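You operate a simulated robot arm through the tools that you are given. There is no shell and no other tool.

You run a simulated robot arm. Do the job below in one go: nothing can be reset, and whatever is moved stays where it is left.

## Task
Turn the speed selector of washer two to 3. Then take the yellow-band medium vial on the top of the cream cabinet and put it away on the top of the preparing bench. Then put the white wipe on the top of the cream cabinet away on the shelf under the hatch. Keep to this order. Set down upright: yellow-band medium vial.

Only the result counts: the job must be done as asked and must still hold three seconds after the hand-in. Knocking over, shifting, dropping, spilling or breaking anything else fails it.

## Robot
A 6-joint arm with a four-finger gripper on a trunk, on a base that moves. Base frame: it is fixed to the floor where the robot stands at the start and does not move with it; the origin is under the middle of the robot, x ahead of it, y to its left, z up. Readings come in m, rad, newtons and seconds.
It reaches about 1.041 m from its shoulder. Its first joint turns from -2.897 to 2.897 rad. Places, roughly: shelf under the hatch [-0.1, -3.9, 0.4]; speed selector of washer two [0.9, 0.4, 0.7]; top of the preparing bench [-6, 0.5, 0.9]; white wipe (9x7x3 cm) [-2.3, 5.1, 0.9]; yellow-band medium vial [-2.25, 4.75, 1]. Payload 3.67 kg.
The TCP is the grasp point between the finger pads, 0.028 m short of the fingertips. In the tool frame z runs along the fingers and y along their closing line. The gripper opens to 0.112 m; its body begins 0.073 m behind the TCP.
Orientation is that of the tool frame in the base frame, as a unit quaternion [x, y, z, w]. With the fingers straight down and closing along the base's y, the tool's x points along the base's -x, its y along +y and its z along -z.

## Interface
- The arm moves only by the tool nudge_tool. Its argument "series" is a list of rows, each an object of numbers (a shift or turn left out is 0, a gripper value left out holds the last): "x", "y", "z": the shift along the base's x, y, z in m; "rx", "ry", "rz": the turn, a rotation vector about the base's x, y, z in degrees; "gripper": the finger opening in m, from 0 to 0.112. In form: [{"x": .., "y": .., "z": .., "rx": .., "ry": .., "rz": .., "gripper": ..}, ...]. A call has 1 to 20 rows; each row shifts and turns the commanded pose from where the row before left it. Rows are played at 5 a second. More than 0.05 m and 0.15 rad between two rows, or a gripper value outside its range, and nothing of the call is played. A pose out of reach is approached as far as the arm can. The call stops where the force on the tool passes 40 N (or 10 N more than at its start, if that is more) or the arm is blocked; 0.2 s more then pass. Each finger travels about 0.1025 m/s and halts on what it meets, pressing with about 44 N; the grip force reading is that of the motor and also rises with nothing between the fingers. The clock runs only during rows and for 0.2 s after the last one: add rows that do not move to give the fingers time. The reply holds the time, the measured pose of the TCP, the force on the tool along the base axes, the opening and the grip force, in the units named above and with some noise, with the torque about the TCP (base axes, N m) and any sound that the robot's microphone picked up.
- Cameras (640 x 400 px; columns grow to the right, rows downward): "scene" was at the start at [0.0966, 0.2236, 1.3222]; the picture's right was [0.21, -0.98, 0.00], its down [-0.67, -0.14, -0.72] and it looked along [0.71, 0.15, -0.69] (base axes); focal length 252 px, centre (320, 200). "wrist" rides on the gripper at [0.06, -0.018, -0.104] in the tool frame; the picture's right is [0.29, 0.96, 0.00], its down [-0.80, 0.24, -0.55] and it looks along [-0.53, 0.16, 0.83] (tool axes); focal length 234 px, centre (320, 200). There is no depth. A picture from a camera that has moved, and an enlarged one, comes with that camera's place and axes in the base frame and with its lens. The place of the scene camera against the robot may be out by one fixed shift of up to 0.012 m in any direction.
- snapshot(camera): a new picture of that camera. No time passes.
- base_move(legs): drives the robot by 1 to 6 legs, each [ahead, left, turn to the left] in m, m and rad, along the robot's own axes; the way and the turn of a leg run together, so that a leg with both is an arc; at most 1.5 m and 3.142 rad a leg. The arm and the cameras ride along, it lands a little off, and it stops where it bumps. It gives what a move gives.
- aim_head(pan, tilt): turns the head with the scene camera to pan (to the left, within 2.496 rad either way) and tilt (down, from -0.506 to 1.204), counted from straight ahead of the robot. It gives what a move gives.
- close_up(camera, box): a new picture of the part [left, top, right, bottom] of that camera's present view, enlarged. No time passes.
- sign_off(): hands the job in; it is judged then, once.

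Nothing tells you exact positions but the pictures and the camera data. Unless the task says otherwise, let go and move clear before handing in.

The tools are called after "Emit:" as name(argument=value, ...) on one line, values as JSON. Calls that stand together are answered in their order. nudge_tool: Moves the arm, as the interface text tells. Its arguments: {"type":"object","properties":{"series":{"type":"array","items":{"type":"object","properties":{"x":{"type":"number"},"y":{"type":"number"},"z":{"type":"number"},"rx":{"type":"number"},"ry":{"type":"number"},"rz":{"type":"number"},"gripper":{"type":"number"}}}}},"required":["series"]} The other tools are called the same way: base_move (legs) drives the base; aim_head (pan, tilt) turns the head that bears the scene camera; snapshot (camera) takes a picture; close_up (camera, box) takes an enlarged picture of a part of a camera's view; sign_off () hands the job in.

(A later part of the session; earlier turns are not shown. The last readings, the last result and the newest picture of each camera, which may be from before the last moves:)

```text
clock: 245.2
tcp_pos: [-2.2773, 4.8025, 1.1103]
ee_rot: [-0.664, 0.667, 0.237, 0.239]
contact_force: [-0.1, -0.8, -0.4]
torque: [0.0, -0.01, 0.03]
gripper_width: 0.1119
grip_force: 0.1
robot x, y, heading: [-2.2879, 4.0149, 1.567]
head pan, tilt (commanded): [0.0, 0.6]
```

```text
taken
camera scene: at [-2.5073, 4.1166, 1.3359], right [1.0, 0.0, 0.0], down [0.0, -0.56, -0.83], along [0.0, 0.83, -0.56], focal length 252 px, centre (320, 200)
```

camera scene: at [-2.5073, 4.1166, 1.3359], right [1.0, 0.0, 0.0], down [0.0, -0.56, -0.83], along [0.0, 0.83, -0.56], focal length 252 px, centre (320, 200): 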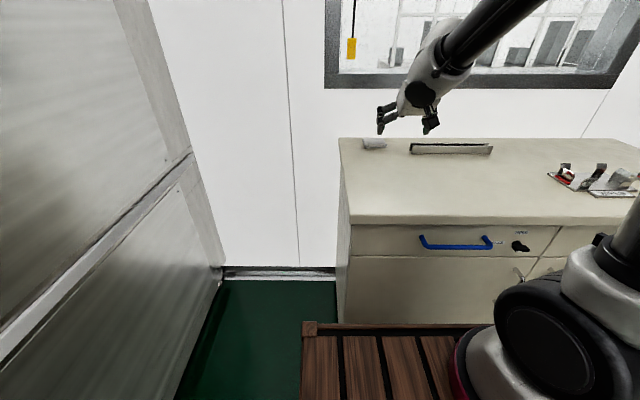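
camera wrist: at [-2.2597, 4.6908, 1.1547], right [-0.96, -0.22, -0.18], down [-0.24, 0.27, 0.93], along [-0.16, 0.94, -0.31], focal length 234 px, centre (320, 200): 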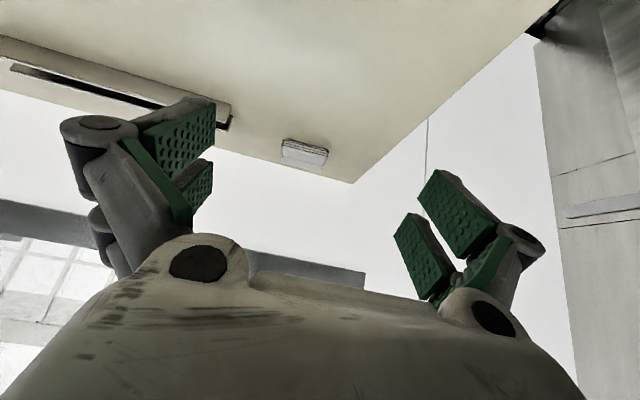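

The wipe is visible ahead (the wrist picture is upside-down here). Zooming in on it.

Emit:
close_up(camera="wrist", box=[260, 120, 370, 200])

Emit:
close_up(camera="scene", box=[340, 90, 500, 190])

```text
5.00 times, centred on (315, 160) of wrist
camera zoom: at [-2.2597, 4.6908, 1.1547], right [-0.96, -0.22, -0.18], down [-0.24, 0.27, 0.93], along [-0.16, 0.94, -0.31], focal length 1171 px, centre (345, 400)
```

zoom: 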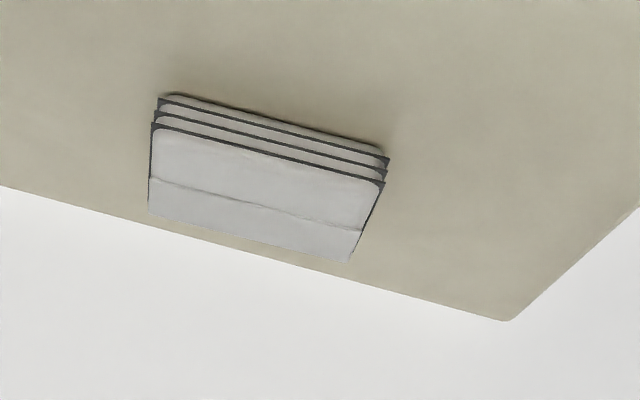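

```text
4.00 times, centred on (420, 140) of scene
camera zoom: at [-2.5073, 4.1166, 1.3359], right [1.0, 0.0, 0.0], down [0.0, -0.56, -0.83], along [0.0, 0.83, -0.56], focal length 1010 px, centre (-80, 440)
```

zoom: 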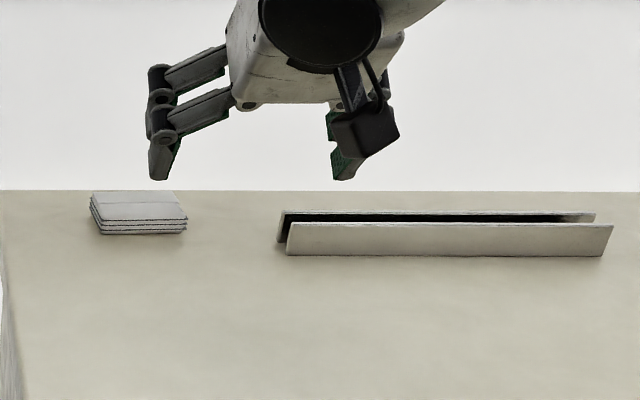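

The wipe's front edge is at y ≈ 5.08, spanning x −2.322 to −2.236, and it is only about 1.5 cm thick. A 30° pitch will grip it better, so I'll reduce the pitch and move closer for a second view.

Emit:
nudge_tool(series=[{"y": 0.04, "z": -0.016, "rx": -4.7}, {"y": 0.04, "z": -0.016, "rx": -4.7}, {"y": 0.04, "z": -0.016}, {"y": 0.04, "z": -0.016}, {"x": -0.002, "y": 0.037, "z": -0.016}, {}])

Emit:
snapshot(camera="wrist")

Emit:
close_up(camera="wrist", box=[220, 90, 420, 230])

Emit:
close_up(camera="scene", box=[330, 80, 450, 180])

```text
clock: 246.6
tcp_pos: [-2.2794, 4.9994, 1.031]
ee_rot: [-0.683, 0.683, 0.183, 0.183]
contact_force: [0.1, -0.2, -0.1]
torque: [0.04, -0.01, 0.01]
gripper_width: 0.1123
grip_force: 0.1
robot x, y, heading: [-2.2919, 4.0147, 1.565]
head pan, tilt (commanded): [0.0, 0.6]
```

```text
taken
camera wrist: at [-2.2626, 4.8958, 1.0929], right [-0.96, -0.25, -0.14], down [-0.24, 0.41, 0.88], along [-0.16, 0.88, -0.46], focal length 234 px, centre (320, 200)
```

wrist: 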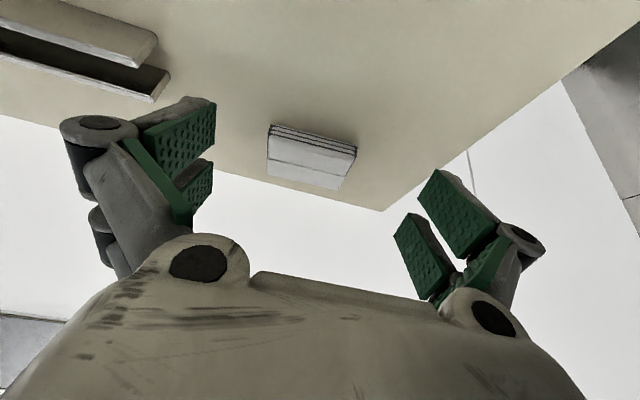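

```text
2.86 times, centred on (320, 160) of wrist
camera zoom: at [-2.2626, 4.8958, 1.0929], right [-0.96, -0.25, -0.14], down [-0.24, 0.41, 0.88], along [-0.16, 0.88, -0.46], focal length 669 px, centre (320, 314)
```

zoom: 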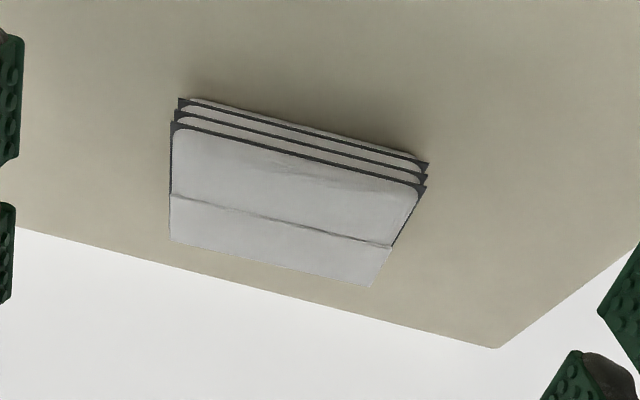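

```text
4.00 times, centred on (390, 130) of scene
camera zoom: at [-2.5074, 4.1166, 1.3359], right [1.0, 0.0, 0.0], down [0.0, -0.56, -0.83], along [0.0, 0.83, -0.56], focal length 1010 px, centre (40, 480)
```

zoom: 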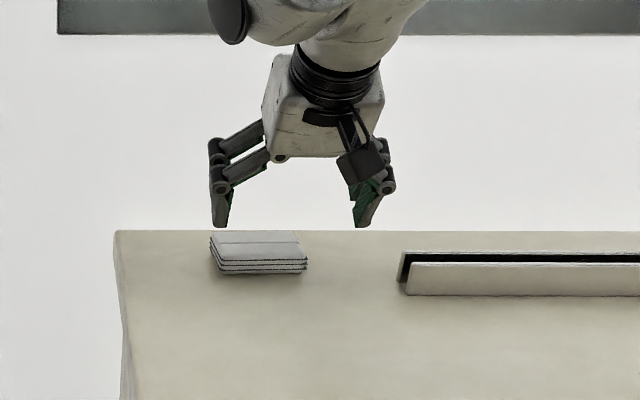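

The two wrist views agree: the wipe spans x −2.322 to −2.237, y 5.067 to 5.140, with its top at z ≈ 0.953 and the counter at ≈ 0.937. I'm centred in x, so I'll move over it and lower with the fingers straddling it.

Emit:
nudge_tool(series=[{"y": 0.036, "z": -0.007}, {"y": 0.036, "z": -0.007}, {"y": 0.0355, "z": -0.007}, {"z": -0.015}, {"z": -0.012}, {}])

Emit:
snapshot(camera="wrist")

Emit:
close_up(camera="scene", box=[330, 80, 450, 180])

```text
clock: 248.0
tcp_pos: [-2.2815, 5.107, 0.9829]
ee_rot: [-0.683, 0.683, 0.183, 0.183]
contact_force: [0.0, -0.1, -0.3]
torque: [0.0, 0.01, 0.03]
gripper_width: 0.112
grip_force: 0.1
robot x, y, heading: [-2.2888, 4.0191, 1.565]
head pan, tilt (commanded): [0.0, 0.6]
```

```text
taken
camera wrist: at [-2.2628, 5.0027, 1.0451], right [-0.96, -0.25, -0.14], down [-0.24, 0.41, 0.88], along [-0.16, 0.88, -0.46], focal length 234 px, centre (320, 200)
```

wrist: 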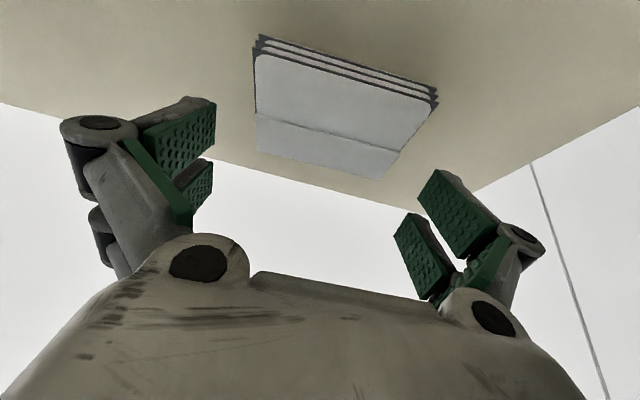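

```text
4.00 times, centred on (390, 130) of scene
camera zoom: at [-2.5074, 4.1167, 1.3359], right [1.0, 0.0, 0.0], down [0.0, -0.57, -0.83], along [0.0, 0.83, -0.57], focal length 1010 px, centre (40, 480)
```

zoom: 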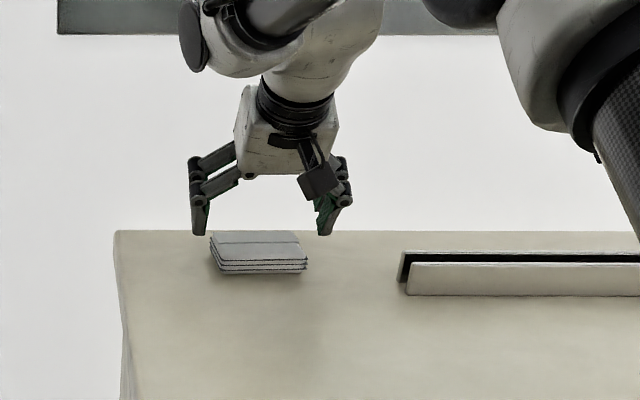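

Well centred. Narrowing slightly and lowering in small steps, watching for fingertip contact with the counter.

Emit:
nudge_tool(series=[{"z": -0.004, "gripper": 0.1}, {"z": -0.004}, {"z": -0.003}, {}])

Emit:
close_up(camera="wrist", box=[160, 0, 480, 200])

Emit:
close_up(camera="scene", box=[365, 110, 425, 160])

```text
clock: 249.0
tcp_pos: [-2.2816, 5.1064, 0.9727]
ee_rot: [-0.682, 0.684, 0.183, 0.183]
contact_force: [0.1, 0.8, -0.6]
torque: [0.01, 0.02, 0.01]
gripper_width: 0.1
grip_force: 0.1
robot x, y, heading: [-2.2888, 4.0161, 1.572]
head pan, tilt (commanded): [0.0, 0.6]
```

```text
2.00 times, centred on (320, 100) of wrist
camera zoom: at [-2.2633, 5.0026, 1.0336], right [-0.96, -0.25, -0.14], down [-0.24, 0.41, 0.88], along [-0.16, 0.88, -0.46], focal length 468 px, centre (320, 400)
```

zoom: 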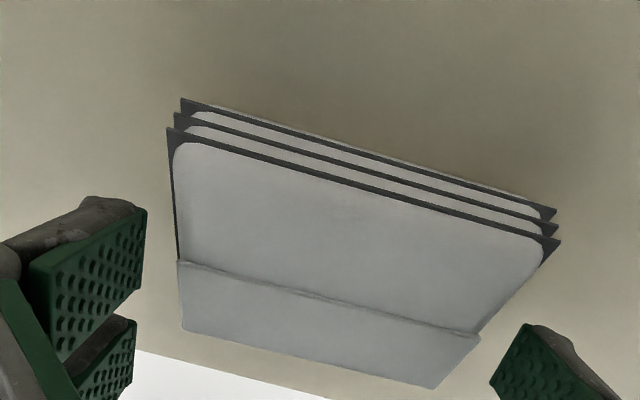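

```text
8.00 times, centred on (395, 135) of scene
camera zoom: at [-2.5074, 4.1168, 1.3359], right [1.0, 0.0, 0.0], down [0.0, -0.57, -0.82], along [0.0, 0.82, -0.57], focal length 2020 px, centre (-280, 720)
```

zoom: 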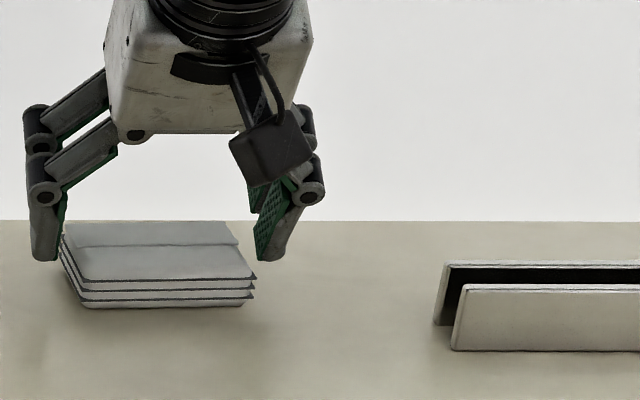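

Emit:
nudge_tool(series=[{"z": -0.003}, {}])

Emit:
nudge_tool(series=[{"z": -0.002}, {}])

Emit:
close_up(camera="scene", box=[365, 110, 425, 160])

```text
clock: 249.6
tcp_pos: [-2.2815, 5.1054, 0.969]
ee_rot: [-0.682, 0.684, 0.182, 0.182]
contact_force: [-0.7, 0.6, -0.2]
torque: [0.0, 0.01, 0.0]
gripper_width: 0.0998
grip_force: 0.1
robot x, y, heading: [-2.2883, 4.0148, 1.569]
head pan, tilt (commanded): [0.0, 0.6]
```

```text
clock: 250.2
tcp_pos: [-2.2816, 5.1069, 0.967]
ee_rot: [-0.683, 0.683, 0.183, 0.182]
contact_force: [0.0, 0.1, 0.8]
torque: [0.01, 0.02, 0.0]
gripper_width: 0.1002
grip_force: 0.1
robot x, y, heading: [-2.2919, 4.015, 1.571]
head pan, tilt (commanded): [0.0, 0.6]
```

```text
8.00 times, centred on (395, 135) of scene
camera zoom: at [-2.5074, 4.1168, 1.3359], right [1.0, 0.0, 0.0], down [0.0, -0.57, -0.82], along [0.0, 0.82, -0.57], focal length 2020 px, centre (-280, 720)
```

zoom: 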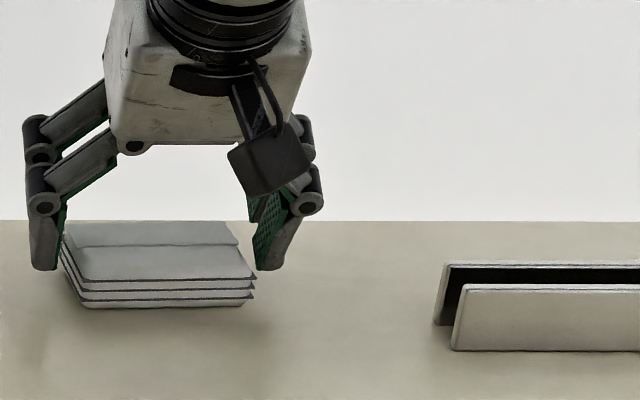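

Emit:
nudge_tool(series=[{"z": -0.002}, {}])

Emit:
nudge_tool(series=[{"z": -0.002}, {}])

Emit:
nudge_tool(series=[{"z": -0.002}, {}])

Emit:
close_up(camera="scene", box=[365, 110, 425, 160])

Emit:
close_up(camera="wrist", box=[160, 0, 480, 200])

```text
clock: 250.8
tcp_pos: [-2.2811, 5.1061, 0.9633]
ee_rot: [-0.683, 0.684, 0.183, 0.183]
contact_force: [-0.5, 0.1, 1.2]
torque: [-0.02, 0.03, -0.04]
gripper_width: 0.1001
grip_force: 0.1
robot x, y, heading: [-2.2918, 4.0201, 1.567]
head pan, tilt (commanded): [0.0, 0.6]
```

```text
clock: 251.4
tcp_pos: [-2.2806, 5.106, 0.9628]
ee_rot: [-0.683, 0.683, 0.182, 0.183]
contact_force: [-0.2, 0.7, -0.7]
torque: [-0.02, -0.02, 0.0]
gripper_width: 0.0996
grip_force: 0.0
robot x, y, heading: [-2.2879, 4.0168, 1.564]
head pan, tilt (commanded): [0.0, 0.6]
```

```text
clock: 252.0
tcp_pos: [-2.2811, 5.1055, 0.9599]
ee_rot: [-0.682, 0.684, 0.183, 0.183]
contact_force: [0.4, 0.5, 0.5]
torque: [0.0, 0.01, -0.01]
gripper_width: 0.0999
grip_force: 0.0
robot x, y, heading: [-2.2834, 4.017, 1.564]
head pan, tilt (commanded): [0.0, 0.6]
```

```text
8.00 times, centred on (395, 135) of scene
camera zoom: at [-2.5074, 4.1168, 1.3359], right [1.0, 0.0, 0.0], down [0.0, -0.57, -0.82], along [0.0, 0.82, -0.57], focal length 2020 px, centre (-280, 720)
```

zoom: 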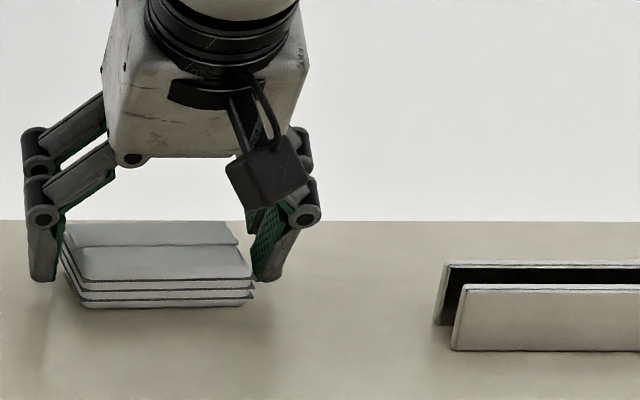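

```text
2.00 times, centred on (320, 100) of wrist
camera zoom: at [-2.2632, 5.0024, 1.0226], right [-0.96, -0.25, -0.14], down [-0.24, 0.41, 0.88], along [-0.16, 0.88, -0.46], focal length 468 px, centre (320, 400)
```

zoom: 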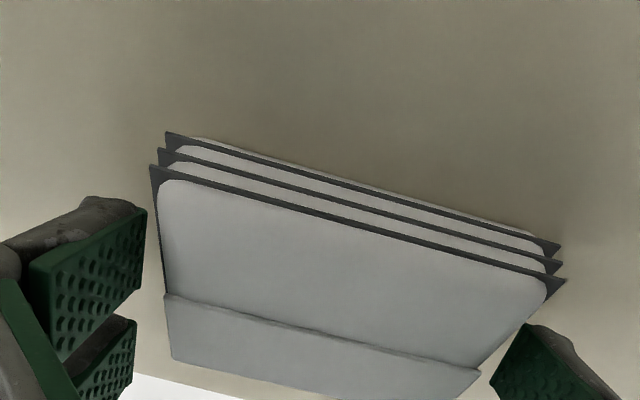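

The fingertips are just above the counter on both sides of the wipe. Raising a millimetre and closing slowly.

Emit:
nudge_tool(series=[{"z": 0.001}, {"gripper": 0.092}, {"gripper": 0.088}, {"gripper": 0.084}, {}])

Emit:
close_up(camera="scene", box=[365, 110, 425, 160])

Emit:
close_up(camera="wrist", box=[160, 0, 480, 200])

```text
clock: 253.2
tcp_pos: [-2.2802, 5.1064, 0.9616]
ee_rot: [-0.683, 0.683, 0.182, 0.183]
contact_force: [-0.2, 0.9, 1.6]
torque: [-0.01, -0.01, 0.03]
gripper_width: 0.0853
grip_force: 9.0
robot x, y, heading: [-2.2875, 4.0152, 1.568]
head pan, tilt (commanded): [0.0, 0.6]
```

```text
8.00 times, centred on (395, 135) of scene
camera zoom: at [-2.5074, 4.1167, 1.3359], right [1.0, 0.0, 0.0], down [0.0, -0.56, -0.83], along [0.0, 0.83, -0.56], focal length 2020 px, centre (-280, 720)
```

zoom: 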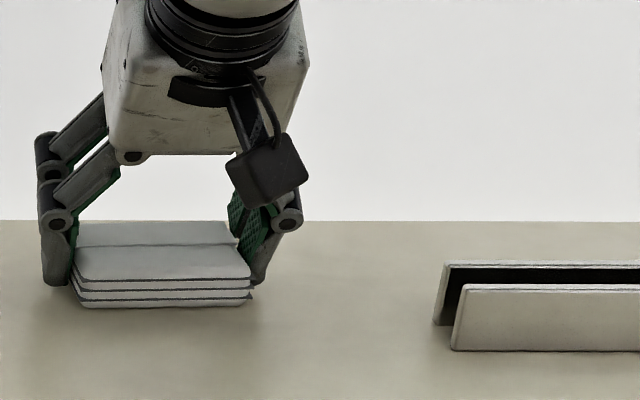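

```text
2.00 times, centred on (320, 100) of wrist
camera zoom: at [-2.2633, 5.0023, 1.0238], right [-0.96, -0.25, -0.14], down [-0.24, 0.41, 0.88], along [-0.16, 0.88, -0.46], focal length 468 px, centre (320, 400)
```

zoom: 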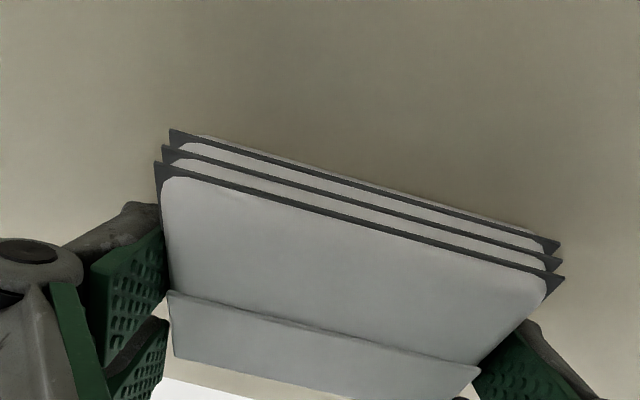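

Both fingers are touching the wipe. Tightening the grip, then a small test lift.

Emit:
nudge_tool(series=[{"gripper": 0.078}, {}, {}])

Emit:
nudge_tool(series=[{"z": 0.005}, {"z": 0.01}, {"z": 0.015}, {}])

Emit:
close_up(camera="scene", box=[355, 90, 435, 160])

Emit:
snapshot(camera="wrist")

```text
clock: 254.0
tcp_pos: [-2.2819, 5.106, 0.9613]
ee_rot: [-0.682, 0.683, 0.184, 0.184]
contact_force: [0.4, 0.3, 3.4]
torque: [0.01, -0.16, 0.07]
gripper_width: 0.0846
grip_force: 43.9
robot x, y, heading: [-2.2864, 4.0125, 1.564]
head pan, tilt (commanded): [0.0, 0.6]
```

```text
clock: 255.0
tcp_pos: [-2.281, 5.1071, 0.9918]
ee_rot: [-0.683, 0.683, 0.184, 0.183]
contact_force: [-0.2, -0.3, -0.6]
torque: [0.04, 0.02, 0.01]
gripper_width: 0.0846
grip_force: 44.2
robot x, y, heading: [-2.2922, 4.015, 1.57]
head pan, tilt (commanded): [0.0, 0.6]
```

```text
5.71 times, centred on (395, 125) of scene
camera zoom: at [-2.5074, 4.1168, 1.3359], right [1.0, 0.0, 0.0], down [0.0, -0.57, -0.82], along [0.0, 0.82, -0.57], focal length 1443 px, centre (-109, 629)
```

zoom: 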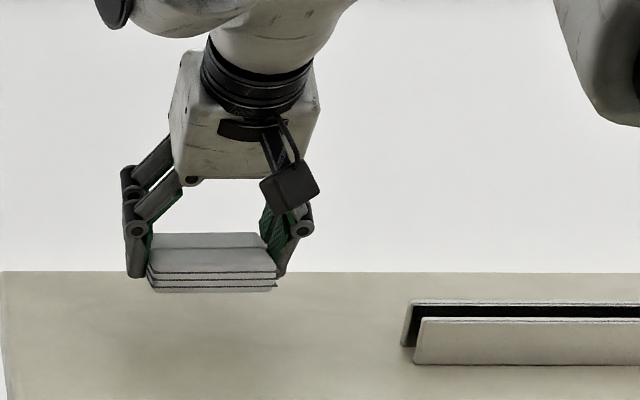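

```text
taken
camera wrist: at [-2.2634, 5.003, 1.0535], right [-0.96, -0.25, -0.14], down [-0.24, 0.41, 0.88], along [-0.16, 0.88, -0.46], focal length 234 px, centre (320, 200)
```

wrist: 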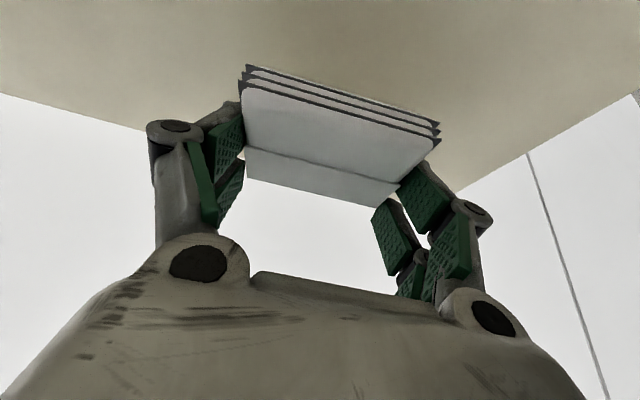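

The wipe is in hand and level. I'll raise it and retract to a carry pose, keeping the same tilt so it stays flat.

Emit:
nudge_tool(series=[{"z": 0.04}, {"z": 0.045}, {"z": 0.045}, {"y": -0.045}, {"y": -0.045}, {"y": -0.045}, {"y": -0.045}, {"y": -0.045}, {"y": -0.045}, {"y": -0.045}, {"y": -0.045}, {"y": -0.045}, {"y": -0.045}, {"y": -0.045}, {"y": -0.045}])

Emit:
snapshot(camera="scene")

Emit:
snapshot(camera="wrist")

```text
clock: 258.2
tcp_pos: [-2.2829, 4.5718, 1.1319]
ee_rot: [-0.683, 0.684, 0.181, 0.181]
contact_force: [0.3, 0.0, -0.2]
torque: [-0.01, -0.03, -0.02]
gripper_width: 0.0839
grip_force: 43.6
out of reach, approached as far as the arm can: row 15
robot x, y, heading: [-2.2851, 4.0114, 1.571]
head pan, tilt (commanded): [0.0, 0.6]
```

```text
taken
camera scene: at [-2.5076, 4.1169, 1.3358], right [1.0, 0.0, 0.0], down [0.0, -0.57, -0.82], along [0.0, 0.82, -0.57], focal length 252 px, centre (320, 200)
```

scene: 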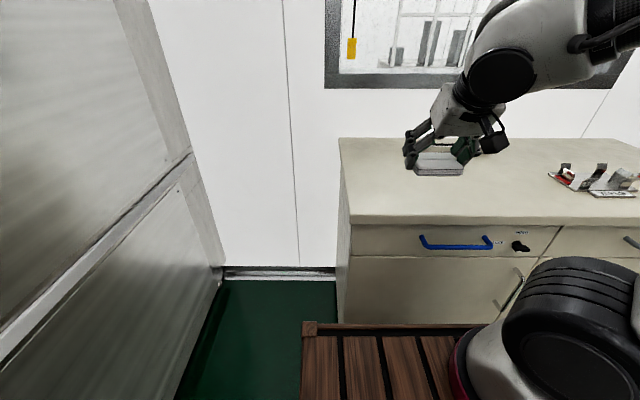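

```text
taken
camera wrist: at [-2.2651, 4.4685, 1.1939], right [-0.96, -0.25, -0.14], down [-0.24, 0.42, 0.88], along [-0.16, 0.87, -0.46], focal length 234 px, centre (320, 200)
```

wrist: 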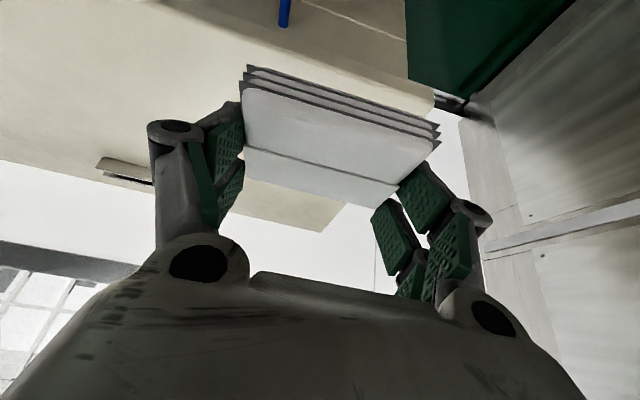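

The last row went just out of reach, which does no harm. I'll ease the arm forward a touch and drive back out of the corner.

Emit:
nudge_tool(series=[{"y": 0.02, "z": 0.005}, {}])

Emit:
base_move(legs=[[-0.36, -0.74, 0], [-0.4, -0.8, 0], [-0.4, -0.1, 0]])

Emit:
snapshot(camera="wrist")

```text
clock: 258.8
tcp_pos: [-2.2833, 4.5919, 1.1375]
ee_rot: [-0.682, 0.684, 0.184, 0.183]
contact_force: [-0.2, 0.4, -0.3]
torque: [0.0, 0.04, -0.01]
gripper_width: 0.084
grip_force: 44.3
robot x, y, heading: [-2.2928, 4.0202, 1.57]
head pan, tilt (commanded): [0.0, 0.6]
```

```text
clock: 269.6
tcp_pos: [-0.652, 3.4294, 1.1362]
ee_rot: [-0.683, 0.683, 0.183, 0.183]
contact_force: [-0.6, -0.1, -0.1]
torque: [0.0, -0.01, -0.01]
gripper_width: 0.0839
grip_force: 44.1
robot x, y, heading: [-0.6588, 2.8491, 1.571]
head pan, tilt (commanded): [0.0, 0.6]
```

```text
taken
camera wrist: at [-0.6339, 3.326, 1.1984], right [-0.96, -0.25, -0.14], down [-0.24, 0.41, 0.88], along [-0.16, 0.88, -0.46], focal length 234 px, centre (320, 200)
```

wrist: 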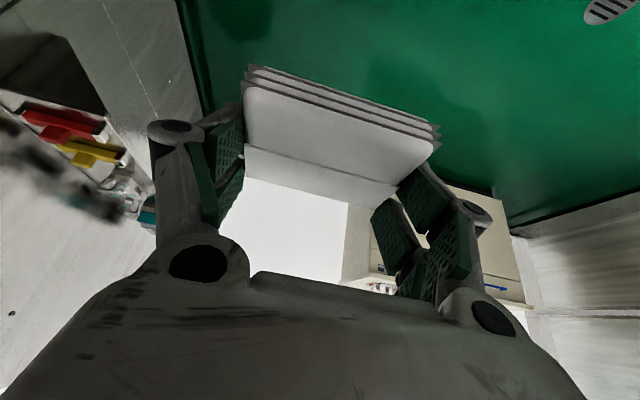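

The wipe is held steadily. Continuing down the corridor, then west a little into the open floor.

Emit:
base_move(legs=[[-1.45, 0, 0], [-1.45, 0, 0], [0, 0.35, 0], [-0.9, 0.3, 0]])

Emit:
base_move(legs=[[0, 0, 1.571], [0, 0, 1.571]])

Emit:
aim_head(pan=0.2, tilt=0.3)

Emit:
snapshot(camera="scene")

Emit:
snapshot(camera="wrist")

```text
clock: 290.0
tcp_pos: [-1.3364, -0.3561, 1.137]
ee_rot: [-0.677, 0.689, 0.182, 0.185]
contact_force: [0.5, 0.5, -0.4]
torque: [-0.02, -0.02, -0.02]
gripper_width: 0.0838
grip_force: 44.6
robot x, y, heading: [-1.3516, -0.9267, 1.556]
head pan, tilt (commanded): [0.0, 0.6]
```

```text
clock: 298.1
tcp_pos: [-1.3632, -1.5071, 1.1369]
ee_rot: [0.688, 0.678, -0.184, 0.182]
contact_force: [-0.8, -0.5, -1.2]
torque: [0.02, 0.0, 0.02]
gripper_width: 0.084
grip_force: 44.2
robot x, y, heading: [-1.3519, -0.9315, -1.586]
head pan, tilt (commanded): [0.0, 0.6]
```

```text
clock: 298.9
tcp_pos: [-1.3646, -1.5069, 1.1358]
ee_rot: [0.688, 0.678, -0.184, 0.182]
contact_force: [0.0, 0.1, -0.3]
torque: [0.04, 0.0, -0.01]
gripper_width: 0.0837
grip_force: 43.6
robot x, y, heading: [-1.3533, -0.928, -1.583]
head pan, tilt (commanded): [0.201, 0.3]
```

```text
taken
camera scene: at [-1.1236, -1.0551, 1.3633], right [-0.98, -0.18, 0.0], down [-0.05, 0.29, -0.95], along [0.18, -0.94, -0.3], focal length 252 px, centre (320, 200)
```

scene: 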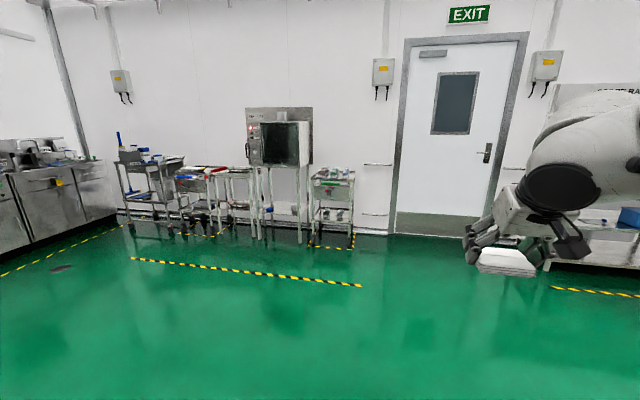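

```text
taken
camera wrist: at [-1.38, -1.4031, 1.1985], right [0.96, 0.24, -0.14], down [0.23, -0.42, 0.88], along [0.15, -0.88, -0.46], focal length 234 px, centre (320, 200)
```

wrist: 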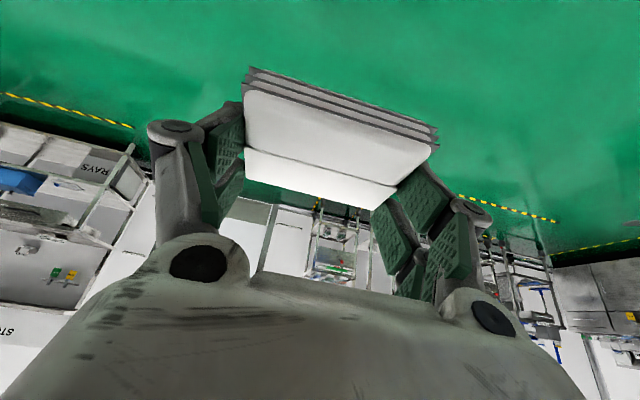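

I'm facing the hatch wall now; the stand is at about x −0.42 to 0.15, with its front at y ≈ −3.66. Driving closer, passing clear of the blue drum.

Emit:
base_move(legs=[[0.7, 0.7, 0.012], [0.7, 0.62, 0], [0.1, 0, 0]])

Emit:
aim_head(pan=-0.1, tilt=0.65)

Emit:
snapshot(camera="scene")

Emit:
snapshot(camera="wrist")

```text
clock: 309.3
tcp_pos: [-0.0345, -3.0226, 1.1357]
ee_rot: [0.683, 0.683, -0.183, 0.183]
contact_force: [-0.3, -0.7, 0.7]
torque: [0.0, 0.0, -0.01]
gripper_width: 0.0837
grip_force: 44.1
robot x, y, heading: [-0.03, -2.4446, -1.571]
head pan, tilt (commanded): [0.201, 0.3]
```

```text
clock: 310.1
tcp_pos: [-0.0349, -3.0217, 1.1355]
ee_rot: [0.683, 0.683, -0.183, 0.183]
contact_force: [-0.3, -0.3, -0.4]
torque: [0.03, 0.03, -0.01]
gripper_width: 0.084
grip_force: 44.5
robot x, y, heading: [-0.0291, -2.4472, -1.572]
head pan, tilt (commanded): [-0.099, 0.649]
```

```text
taken
camera scene: at [0.172, -2.5618, 1.3317], right [-1.0, 0.1, 0.0], down [0.06, 0.6, -0.8], along [-0.08, -0.79, -0.6], focal length 252 px, centre (320, 200)
```

scene: 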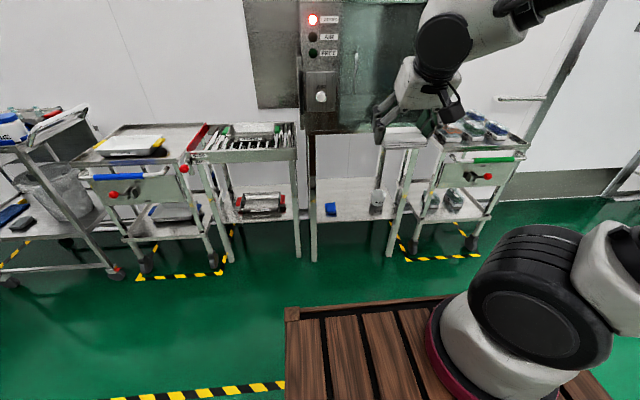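

```text
taken
camera wrist: at [-0.0525, -2.9184, 1.1984], right [0.96, 0.25, -0.14], down [0.24, -0.41, 0.88], along [0.16, -0.88, -0.46], focal length 234 px, centre (320, 200)
```

wrist: 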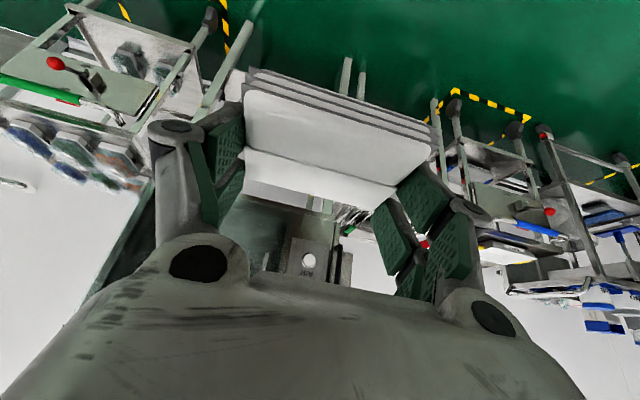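

The hatch shelf is visible with a blue item on its left and a cup on its right; there's space between them. Zooming in.

Emit:
close_up(camera="scene", box=[280, 110, 440, 270])

Emit:
close_up(camera="scene", box=[220, 0, 460, 270])

```text
2.50 times, centred on (360, 190) of scene
camera zoom: at [0.172, -2.5618, 1.3317], right [-1.0, 0.1, 0.0], down [0.06, 0.6, -0.8], along [-0.08, -0.79, -0.6], focal length 631 px, centre (220, 225)
```

zoom: 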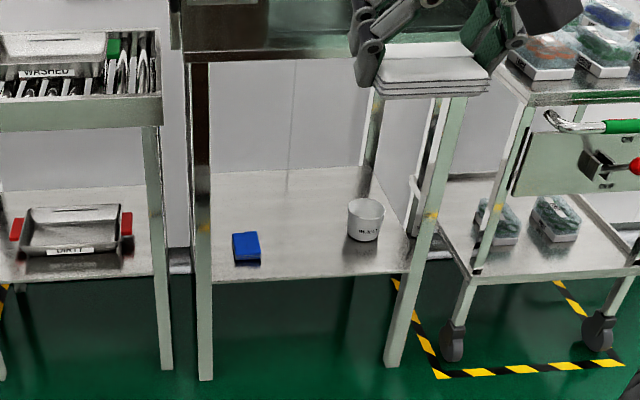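

```text
1.48 times, centred on (340, 135) of scene
camera zoom: at [0.172, -2.5618, 1.3317], right [-1.0, 0.1, 0.0], down [0.06, 0.6, -0.8], along [-0.08, -0.79, -0.6], focal length 374 px, centre (290, 296)
```

zoom: 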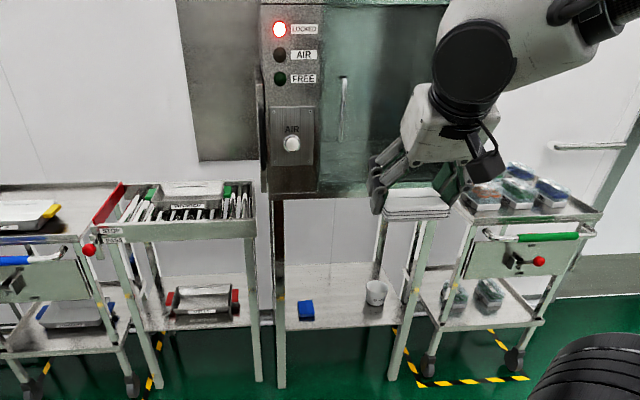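

The shelf is at z ≈ 0.36, from y −3.635 back to −4.04. There's a free gap between the blue item (x > −0.045) and the cup (x < −0.255), so I'll aim for x ≈ −0.15. I'll pull up a bit closer, then lower the arm in front of the stand.

Emit:
base_move(legs=[[0.25, 0.02, 0]])

Emit:
nudge_tool(series=[{"x": -0.02, "y": -0.035}, {"x": -0.025, "y": -0.035}, {"x": -0.025, "y": -0.035}, {"x": -0.025, "y": -0.035}, {"z": -0.045}, {"z": -0.045}, {"z": -0.045}, {"z": -0.045}, {"z": -0.045}, {"z": -0.045}, {}])

Emit:
snapshot(camera="scene")

Emit:
snapshot(camera="wrist")

```text
clock: 312.0
tcp_pos: [-0.0154, -3.2734, 1.1352]
ee_rot: [0.683, 0.683, -0.183, 0.183]
contact_force: [-0.8, -0.3, -0.3]
torque: [0.0, -0.01, 0.0]
gripper_width: 0.084
grip_force: 43.7
robot x, y, heading: [-0.0102, -2.6983, -1.567]
head pan, tilt (commanded): [-0.099, 0.649]
```

```text
clock: 314.4
tcp_pos: [-0.1126, -3.4144, 0.9891]
ee_rot: [0.683, 0.684, -0.179, 0.182]
contact_force: [0.0, 0.0, -0.6]
torque: [0.0, 0.03, 0.01]
gripper_width: 0.0842
grip_force: 43.8
out of reach, approached as far as the arm can: row 8, 9, 10
robot x, y, heading: [-0.0103, -2.6972, -1.574]
head pan, tilt (commanded): [-0.099, 0.649]
```

```text
taken
camera scene: at [0.1918, -2.8128, 1.3316], right [-0.99, 0.1, 0.0], down [0.06, 0.6, -0.8], along [-0.08, -0.79, -0.6], focal length 252 px, centre (320, 200)
```

scene: 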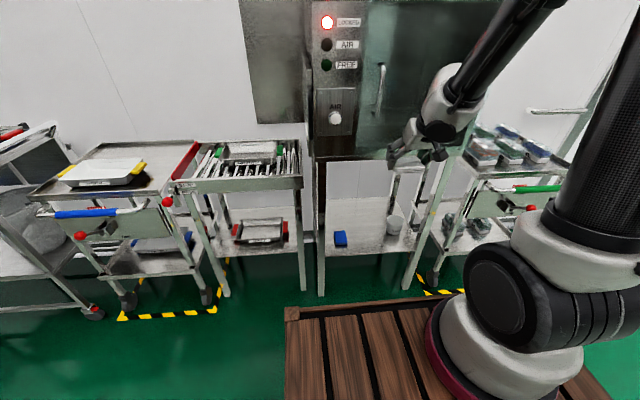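

```text
taken
camera wrist: at [-0.1301, -3.31, 1.052], right [0.96, 0.25, -0.14], down [0.24, -0.42, 0.88], along [0.16, -0.87, -0.46], focal length 234 px, centre (320, 200)
```

wrist: 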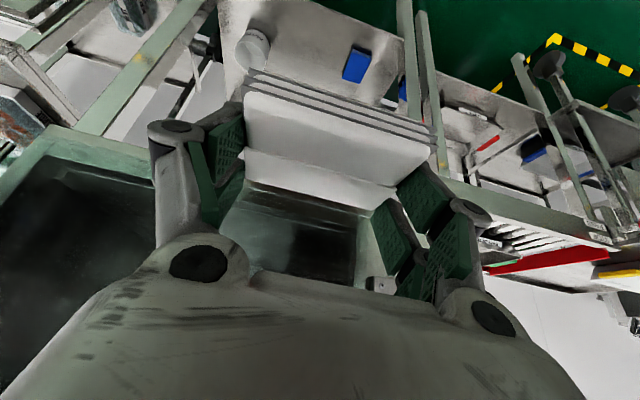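

The arm folds too tightly at this distance, so I'll bring the command back to where the arm is, back the base off a few centimetres and extend further before lowering.

Emit:
nudge_tool(series=[{"z": 0.045}, {"z": 0.045}, {"z": 0.045}, {}])

Emit:
base_move(legs=[[-0.06, 0, 0]])

Emit:
nudge_tool(series=[{"x": -0.01, "y": -0.04}, {"x": -0.01, "y": -0.04}, {"x": -0.01, "y": -0.04}, {"x": -0.01, "y": -0.02}, {}])

Emit:
snapshot(camera="scene")

```text
clock: 315.4
tcp_pos: [-0.1114, -3.4144, 1.1246]
ee_rot: [0.683, 0.683, -0.183, 0.183]
contact_force: [1.0, -0.1, 0.5]
torque: [-0.03, -0.01, -0.03]
gripper_width: 0.084
grip_force: 44.4
robot x, y, heading: [-0.0126, -2.6978, -1.569]
head pan, tilt (commanded): [-0.099, 0.649]
```

```text
clock: 316.3
tcp_pos: [-0.1115, -3.3529, 1.1246]
ee_rot: [0.684, 0.682, -0.183, 0.183]
contact_force: [-0.1, 0.0, 0.2]
torque: [-0.02, 0.01, 0.0]
gripper_width: 0.0837
grip_force: 43.7
robot x, y, heading: [-0.0087, -2.6382, -1.571]
head pan, tilt (commanded): [-0.099, 0.649]
```

```text
clock: 317.5
tcp_pos: [-0.1511, -3.4926, 1.1242]
ee_rot: [0.683, 0.683, -0.182, 0.184]
contact_force: [1.0, 0.8, -0.4]
torque: [0.0, -0.03, -0.01]
gripper_width: 0.0839
grip_force: 43.9
robot x, y, heading: [-0.0121, -2.6366, -1.571]
head pan, tilt (commanded): [-0.099, 0.649]
```

```text
taken
camera scene: at [0.1919, -2.7524, 1.3316], right [-0.99, 0.1, 0.0], down [0.06, 0.6, -0.8], along [-0.08, -0.79, -0.6], focal length 252 px, centre (320, 200)
```

scene: 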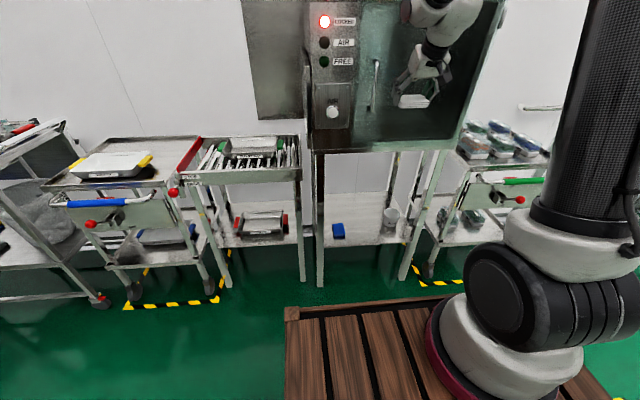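

Extended in front of the hatch. Now lowering in stages.

Emit:
nudge_tool(series=[{"z": -0.045}, {"z": -0.045}, {"z": -0.045}, {"z": -0.045}, {"z": -0.045}, {"z": -0.045}, {}])

Emit:
snapshot(camera="scene")

Emit:
snapshot(camera="wrist")

```text
clock: 319.1
tcp_pos: [-0.1319, -3.495, 0.8664]
ee_rot: [0.68, 0.685, -0.174, 0.194]
contact_force: [-0.2, -0.2, -0.1]
torque: [0.04, 0.0, 0.0]
gripper_width: 0.084
grip_force: 43.7
out of reach, approached as far as the arm can: row 5, 6
robot x, y, heading: [-0.0109, -2.6362, -1.574]
head pan, tilt (commanded): [-0.099, 0.649]
```

```text
taken
camera scene: at [0.1918, -2.7523, 1.3316], right [-0.99, 0.1, 0.0], down [0.06, 0.6, -0.8], along [-0.08, -0.79, -0.6], focal length 252 px, centre (320, 200)
```

scene: 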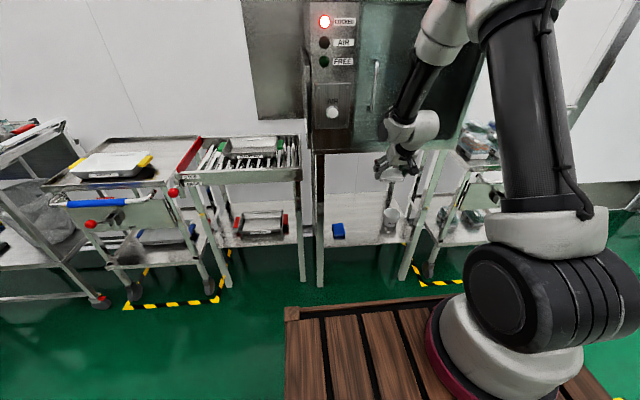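

```text
taken
camera wrist: at [-0.1521, -3.3909, 0.9273], right [0.96, 0.26, -0.12], down [0.22, -0.41, 0.89], along [0.18, -0.87, -0.45], focal length 234 px, centre (320, 200)
```

wrist: 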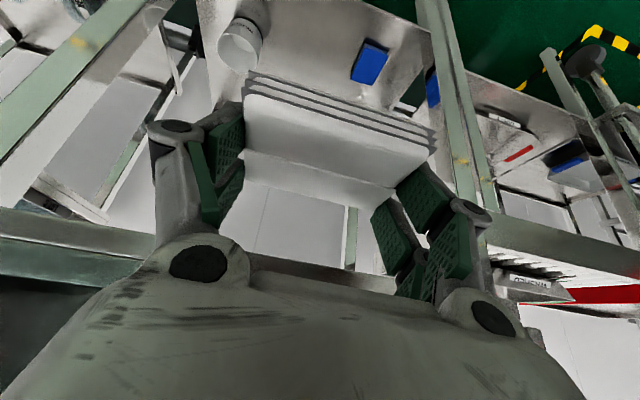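

The wrist can't bend that way while folded, so the arm has to be nearly stretched out when low. I'll raise it, back the base off about 19 cm, lower with the arm extended in front of the stand, and then drive in to insert.

Emit:
nudge_tool(series=[{"z": 0.045}, {"z": 0.045}, {"z": 0.04}, {}])

Emit:
base_move(legs=[[-0.2, 0, 0]])

Emit:
nudge_tool(series=[{"y": -0.04}, {"y": -0.04}, {"y": -0.04}, {"y": -0.04}, {"y": -0.04}, {}])

Emit:
snapshot(camera="scene")

Emit:
snapshot(camera="wrist")

```text
clock: 320.1
tcp_pos: [-0.1258, -3.4973, 0.8757]
ee_rot: [0.681, 0.688, -0.165, 0.192]
contact_force: [-0.9, 0.0, -0.3]
torque: [-0.03, -0.01, 0.02]
gripper_width: 0.0837
grip_force: 43.6
out of reach, approached as far as the arm can: row 1, 2, 3
robot x, y, heading: [-0.0106, -2.6366, -1.577]
head pan, tilt (commanded): [-0.099, 0.649]
```

```text
clock: 321.7
tcp_pos: [-0.1262, -3.2972, 0.8752]
ee_rot: [0.681, 0.688, -0.164, 0.193]
contact_force: [0.6, 0.6, -0.1]
torque: [0.02, 0.01, 0.0]
gripper_width: 0.0837
grip_force: 43.6
robot x, y, heading: [-0.0122, -2.4349, -1.572]
head pan, tilt (commanded): [-0.099, 0.649]
```

```text
clock: 323.1
tcp_pos: [-0.1264, -3.4985, 0.8756]
ee_rot: [0.681, 0.686, -0.166, 0.192]
contact_force: [0.2, -0.4, 0.2]
torque: [-0.02, 0.01, -0.04]
gripper_width: 0.0838
grip_force: 43.8
robot x, y, heading: [-0.0111, -2.4309, -1.575]
head pan, tilt (commanded): [-0.099, 0.649]
```

```text
taken
camera scene: at [0.1919, -2.5516, 1.3316], right [-0.99, 0.1, 0.0], down [0.06, 0.6, -0.8], along [-0.08, -0.79, -0.6], focal length 252 px, centre (320, 200)
```

scene: 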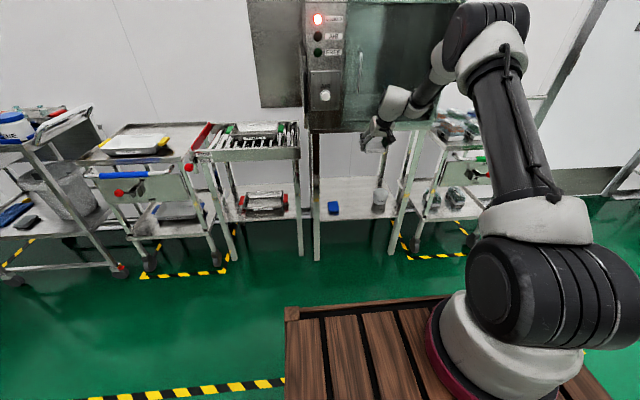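

```text
taken
camera wrist: at [-0.1481, -3.3939, 0.9382], right [0.96, 0.27, -0.11], down [0.22, -0.42, 0.88], along [0.19, -0.87, -0.46], focal length 234 px, centre (320, 200)
```

wrist: 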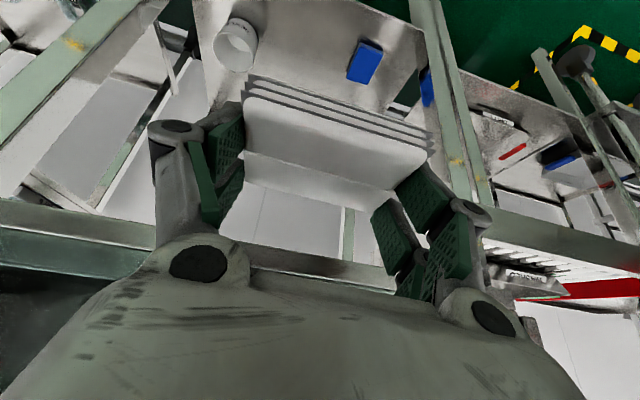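

I'll correct the slight orientation drift, centre on x = −0.15 and start lowering with the arm extended.

Emit:
nudge_tool(series=[{"x": -0.012, "rx": -0.6, "ry": 1.9, "rz": -1.0}, {"x": -0.012, "z": -0.02}, {"z": -0.04}, {"z": -0.04}, {"z": -0.04}, {"z": -0.04}, {}])

Emit:
snapshot(camera="scene")

```text
clock: 324.7
tcp_pos: [-0.1507, -3.4947, 0.6946]
ee_rot: [0.682, 0.684, -0.182, 0.183]
contact_force: [-0.2, 0.0, -0.5]
torque: [-0.01, -0.06, -0.01]
gripper_width: 0.0837
grip_force: 44.2
robot x, y, heading: [-0.0099, -2.4343, -1.57]
head pan, tilt (commanded): [-0.099, 0.649]
```

```text
taken
camera scene: at [0.1919, -2.5515, 1.3316], right [-0.99, 0.1, 0.0], down [0.06, 0.6, -0.8], along [-0.08, -0.79, -0.6], focal length 252 px, centre (320, 200)
```

scene: 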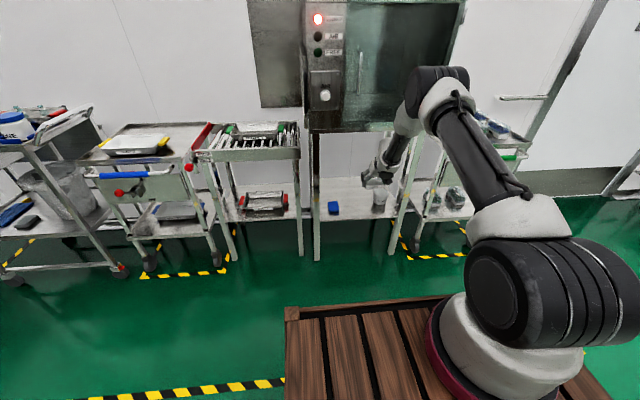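

Working now: TCP is at z = 0.69 with the correct tilt. Continuing down.

Emit:
nudge_tool(series=[{"z": -0.04}, {"z": -0.04}, {"z": -0.04}, {"z": -0.04}, {}])

Emit:
nudge_tool(series=[{"z": -0.03}, {"z": -0.03}, {"z": -0.025}, {}])

Emit:
snapshot(camera="scene")

Emit:
snapshot(camera="wrist")

```text
clock: 325.9
tcp_pos: [-0.151, -3.4971, 0.5334]
ee_rot: [0.683, 0.683, -0.182, 0.183]
contact_force: [0.1, 0.1, -0.8]
torque: [-0.02, 0.0, -0.01]
gripper_width: 0.0836
grip_force: 44.3
robot x, y, heading: [-0.0114, -2.4356, -1.57]
head pan, tilt (commanded): [-0.099, 0.649]
```

```text
clock: 326.9
tcp_pos: [-0.1482, -3.4959, 0.4502]
ee_rot: [0.683, 0.684, -0.182, 0.183]
contact_force: [-0.9, 0.6, 0.3]
torque: [0.01, 0.01, 0.02]
gripper_width: 0.0836
grip_force: 44.1
robot x, y, heading: [-0.014, -2.4378, -1.573]
head pan, tilt (commanded): [-0.099, 0.649]
```

```text
taken
camera scene: at [0.192, -2.5516, 1.3316], right [-0.99, 0.1, 0.0], down [0.06, 0.6, -0.8], along [-0.08, -0.79, -0.6], focal length 252 px, centre (320, 200)
```

scene: 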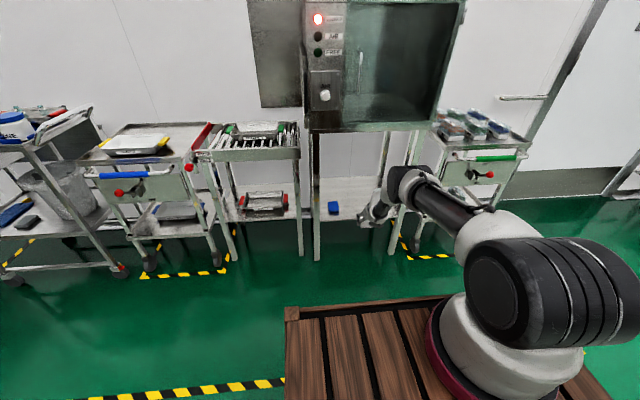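

```text
taken
camera wrist: at [-0.1678, -3.3925, 0.5121], right [0.96, 0.25, -0.14], down [0.24, -0.41, 0.88], along [0.16, -0.87, -0.46], focal length 234 px, centre (320, 200)
```

wrist: 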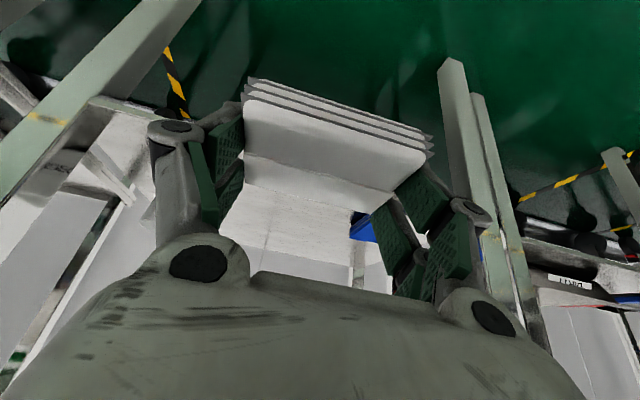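

The arm is in front of the shelf opening at z = 0.45. I'll zoom in to find the shelf edge and the gap.

Emit:
close_up(camera="wrist", box=[0, 60, 320, 260])

Emit:
close_up(camera="scene", box=[300, 130, 440, 270])

Emit:
close_up(camera="wrist", box=[220, 60, 560, 300])

```text
2.00 times, centred on (160, 160) of wrist
camera zoom: at [-0.1678, -3.3925, 0.5121], right [0.96, 0.25, -0.14], down [0.24, -0.41, 0.88], along [0.16, -0.87, -0.46], focal length 468 px, centre (640, 280)
```

zoom: 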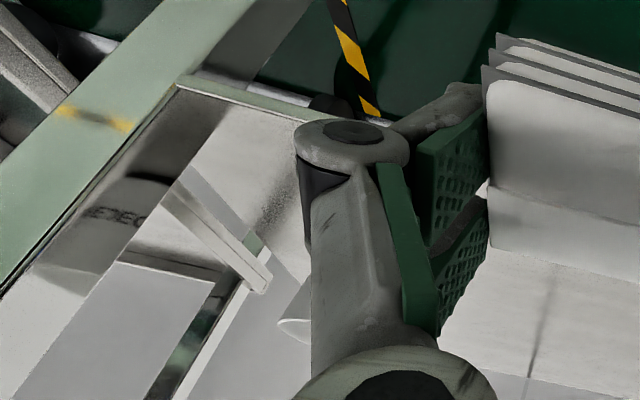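

```text
2.86 times, centred on (370, 200) of scene
camera zoom: at [0.192, -2.5516, 1.3316], right [-0.99, 0.1, 0.0], down [0.06, 0.6, -0.8], along [-0.08, -0.79, -0.6], focal length 722 px, centre (177, 200)
```

zoom: 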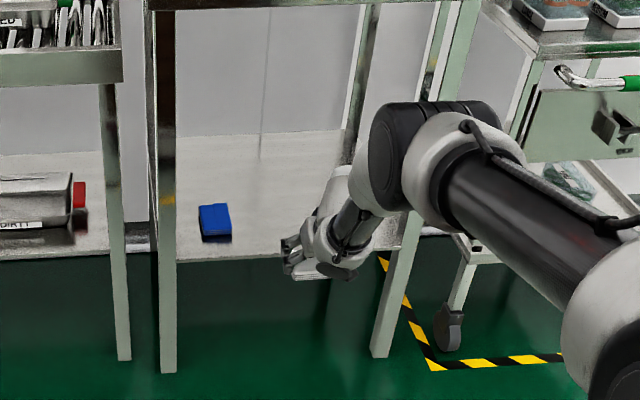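

```text
1.67 times, centred on (390, 180) of wrist
camera zoom: at [-0.1678, -3.3925, 0.5121], right [0.96, 0.25, -0.14], down [0.24, -0.41, 0.88], along [0.16, -0.87, -0.46], focal length 390 px, centre (203, 233)
```

zoom: 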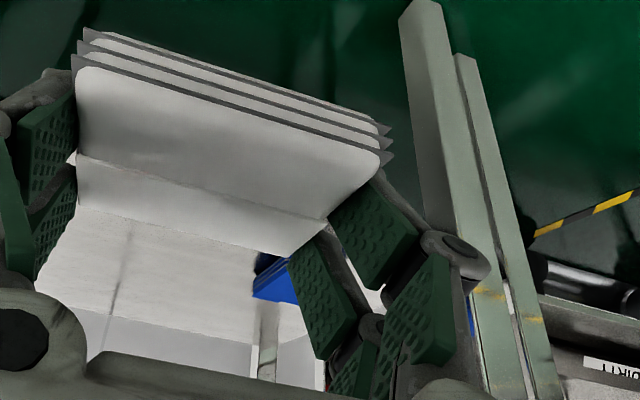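

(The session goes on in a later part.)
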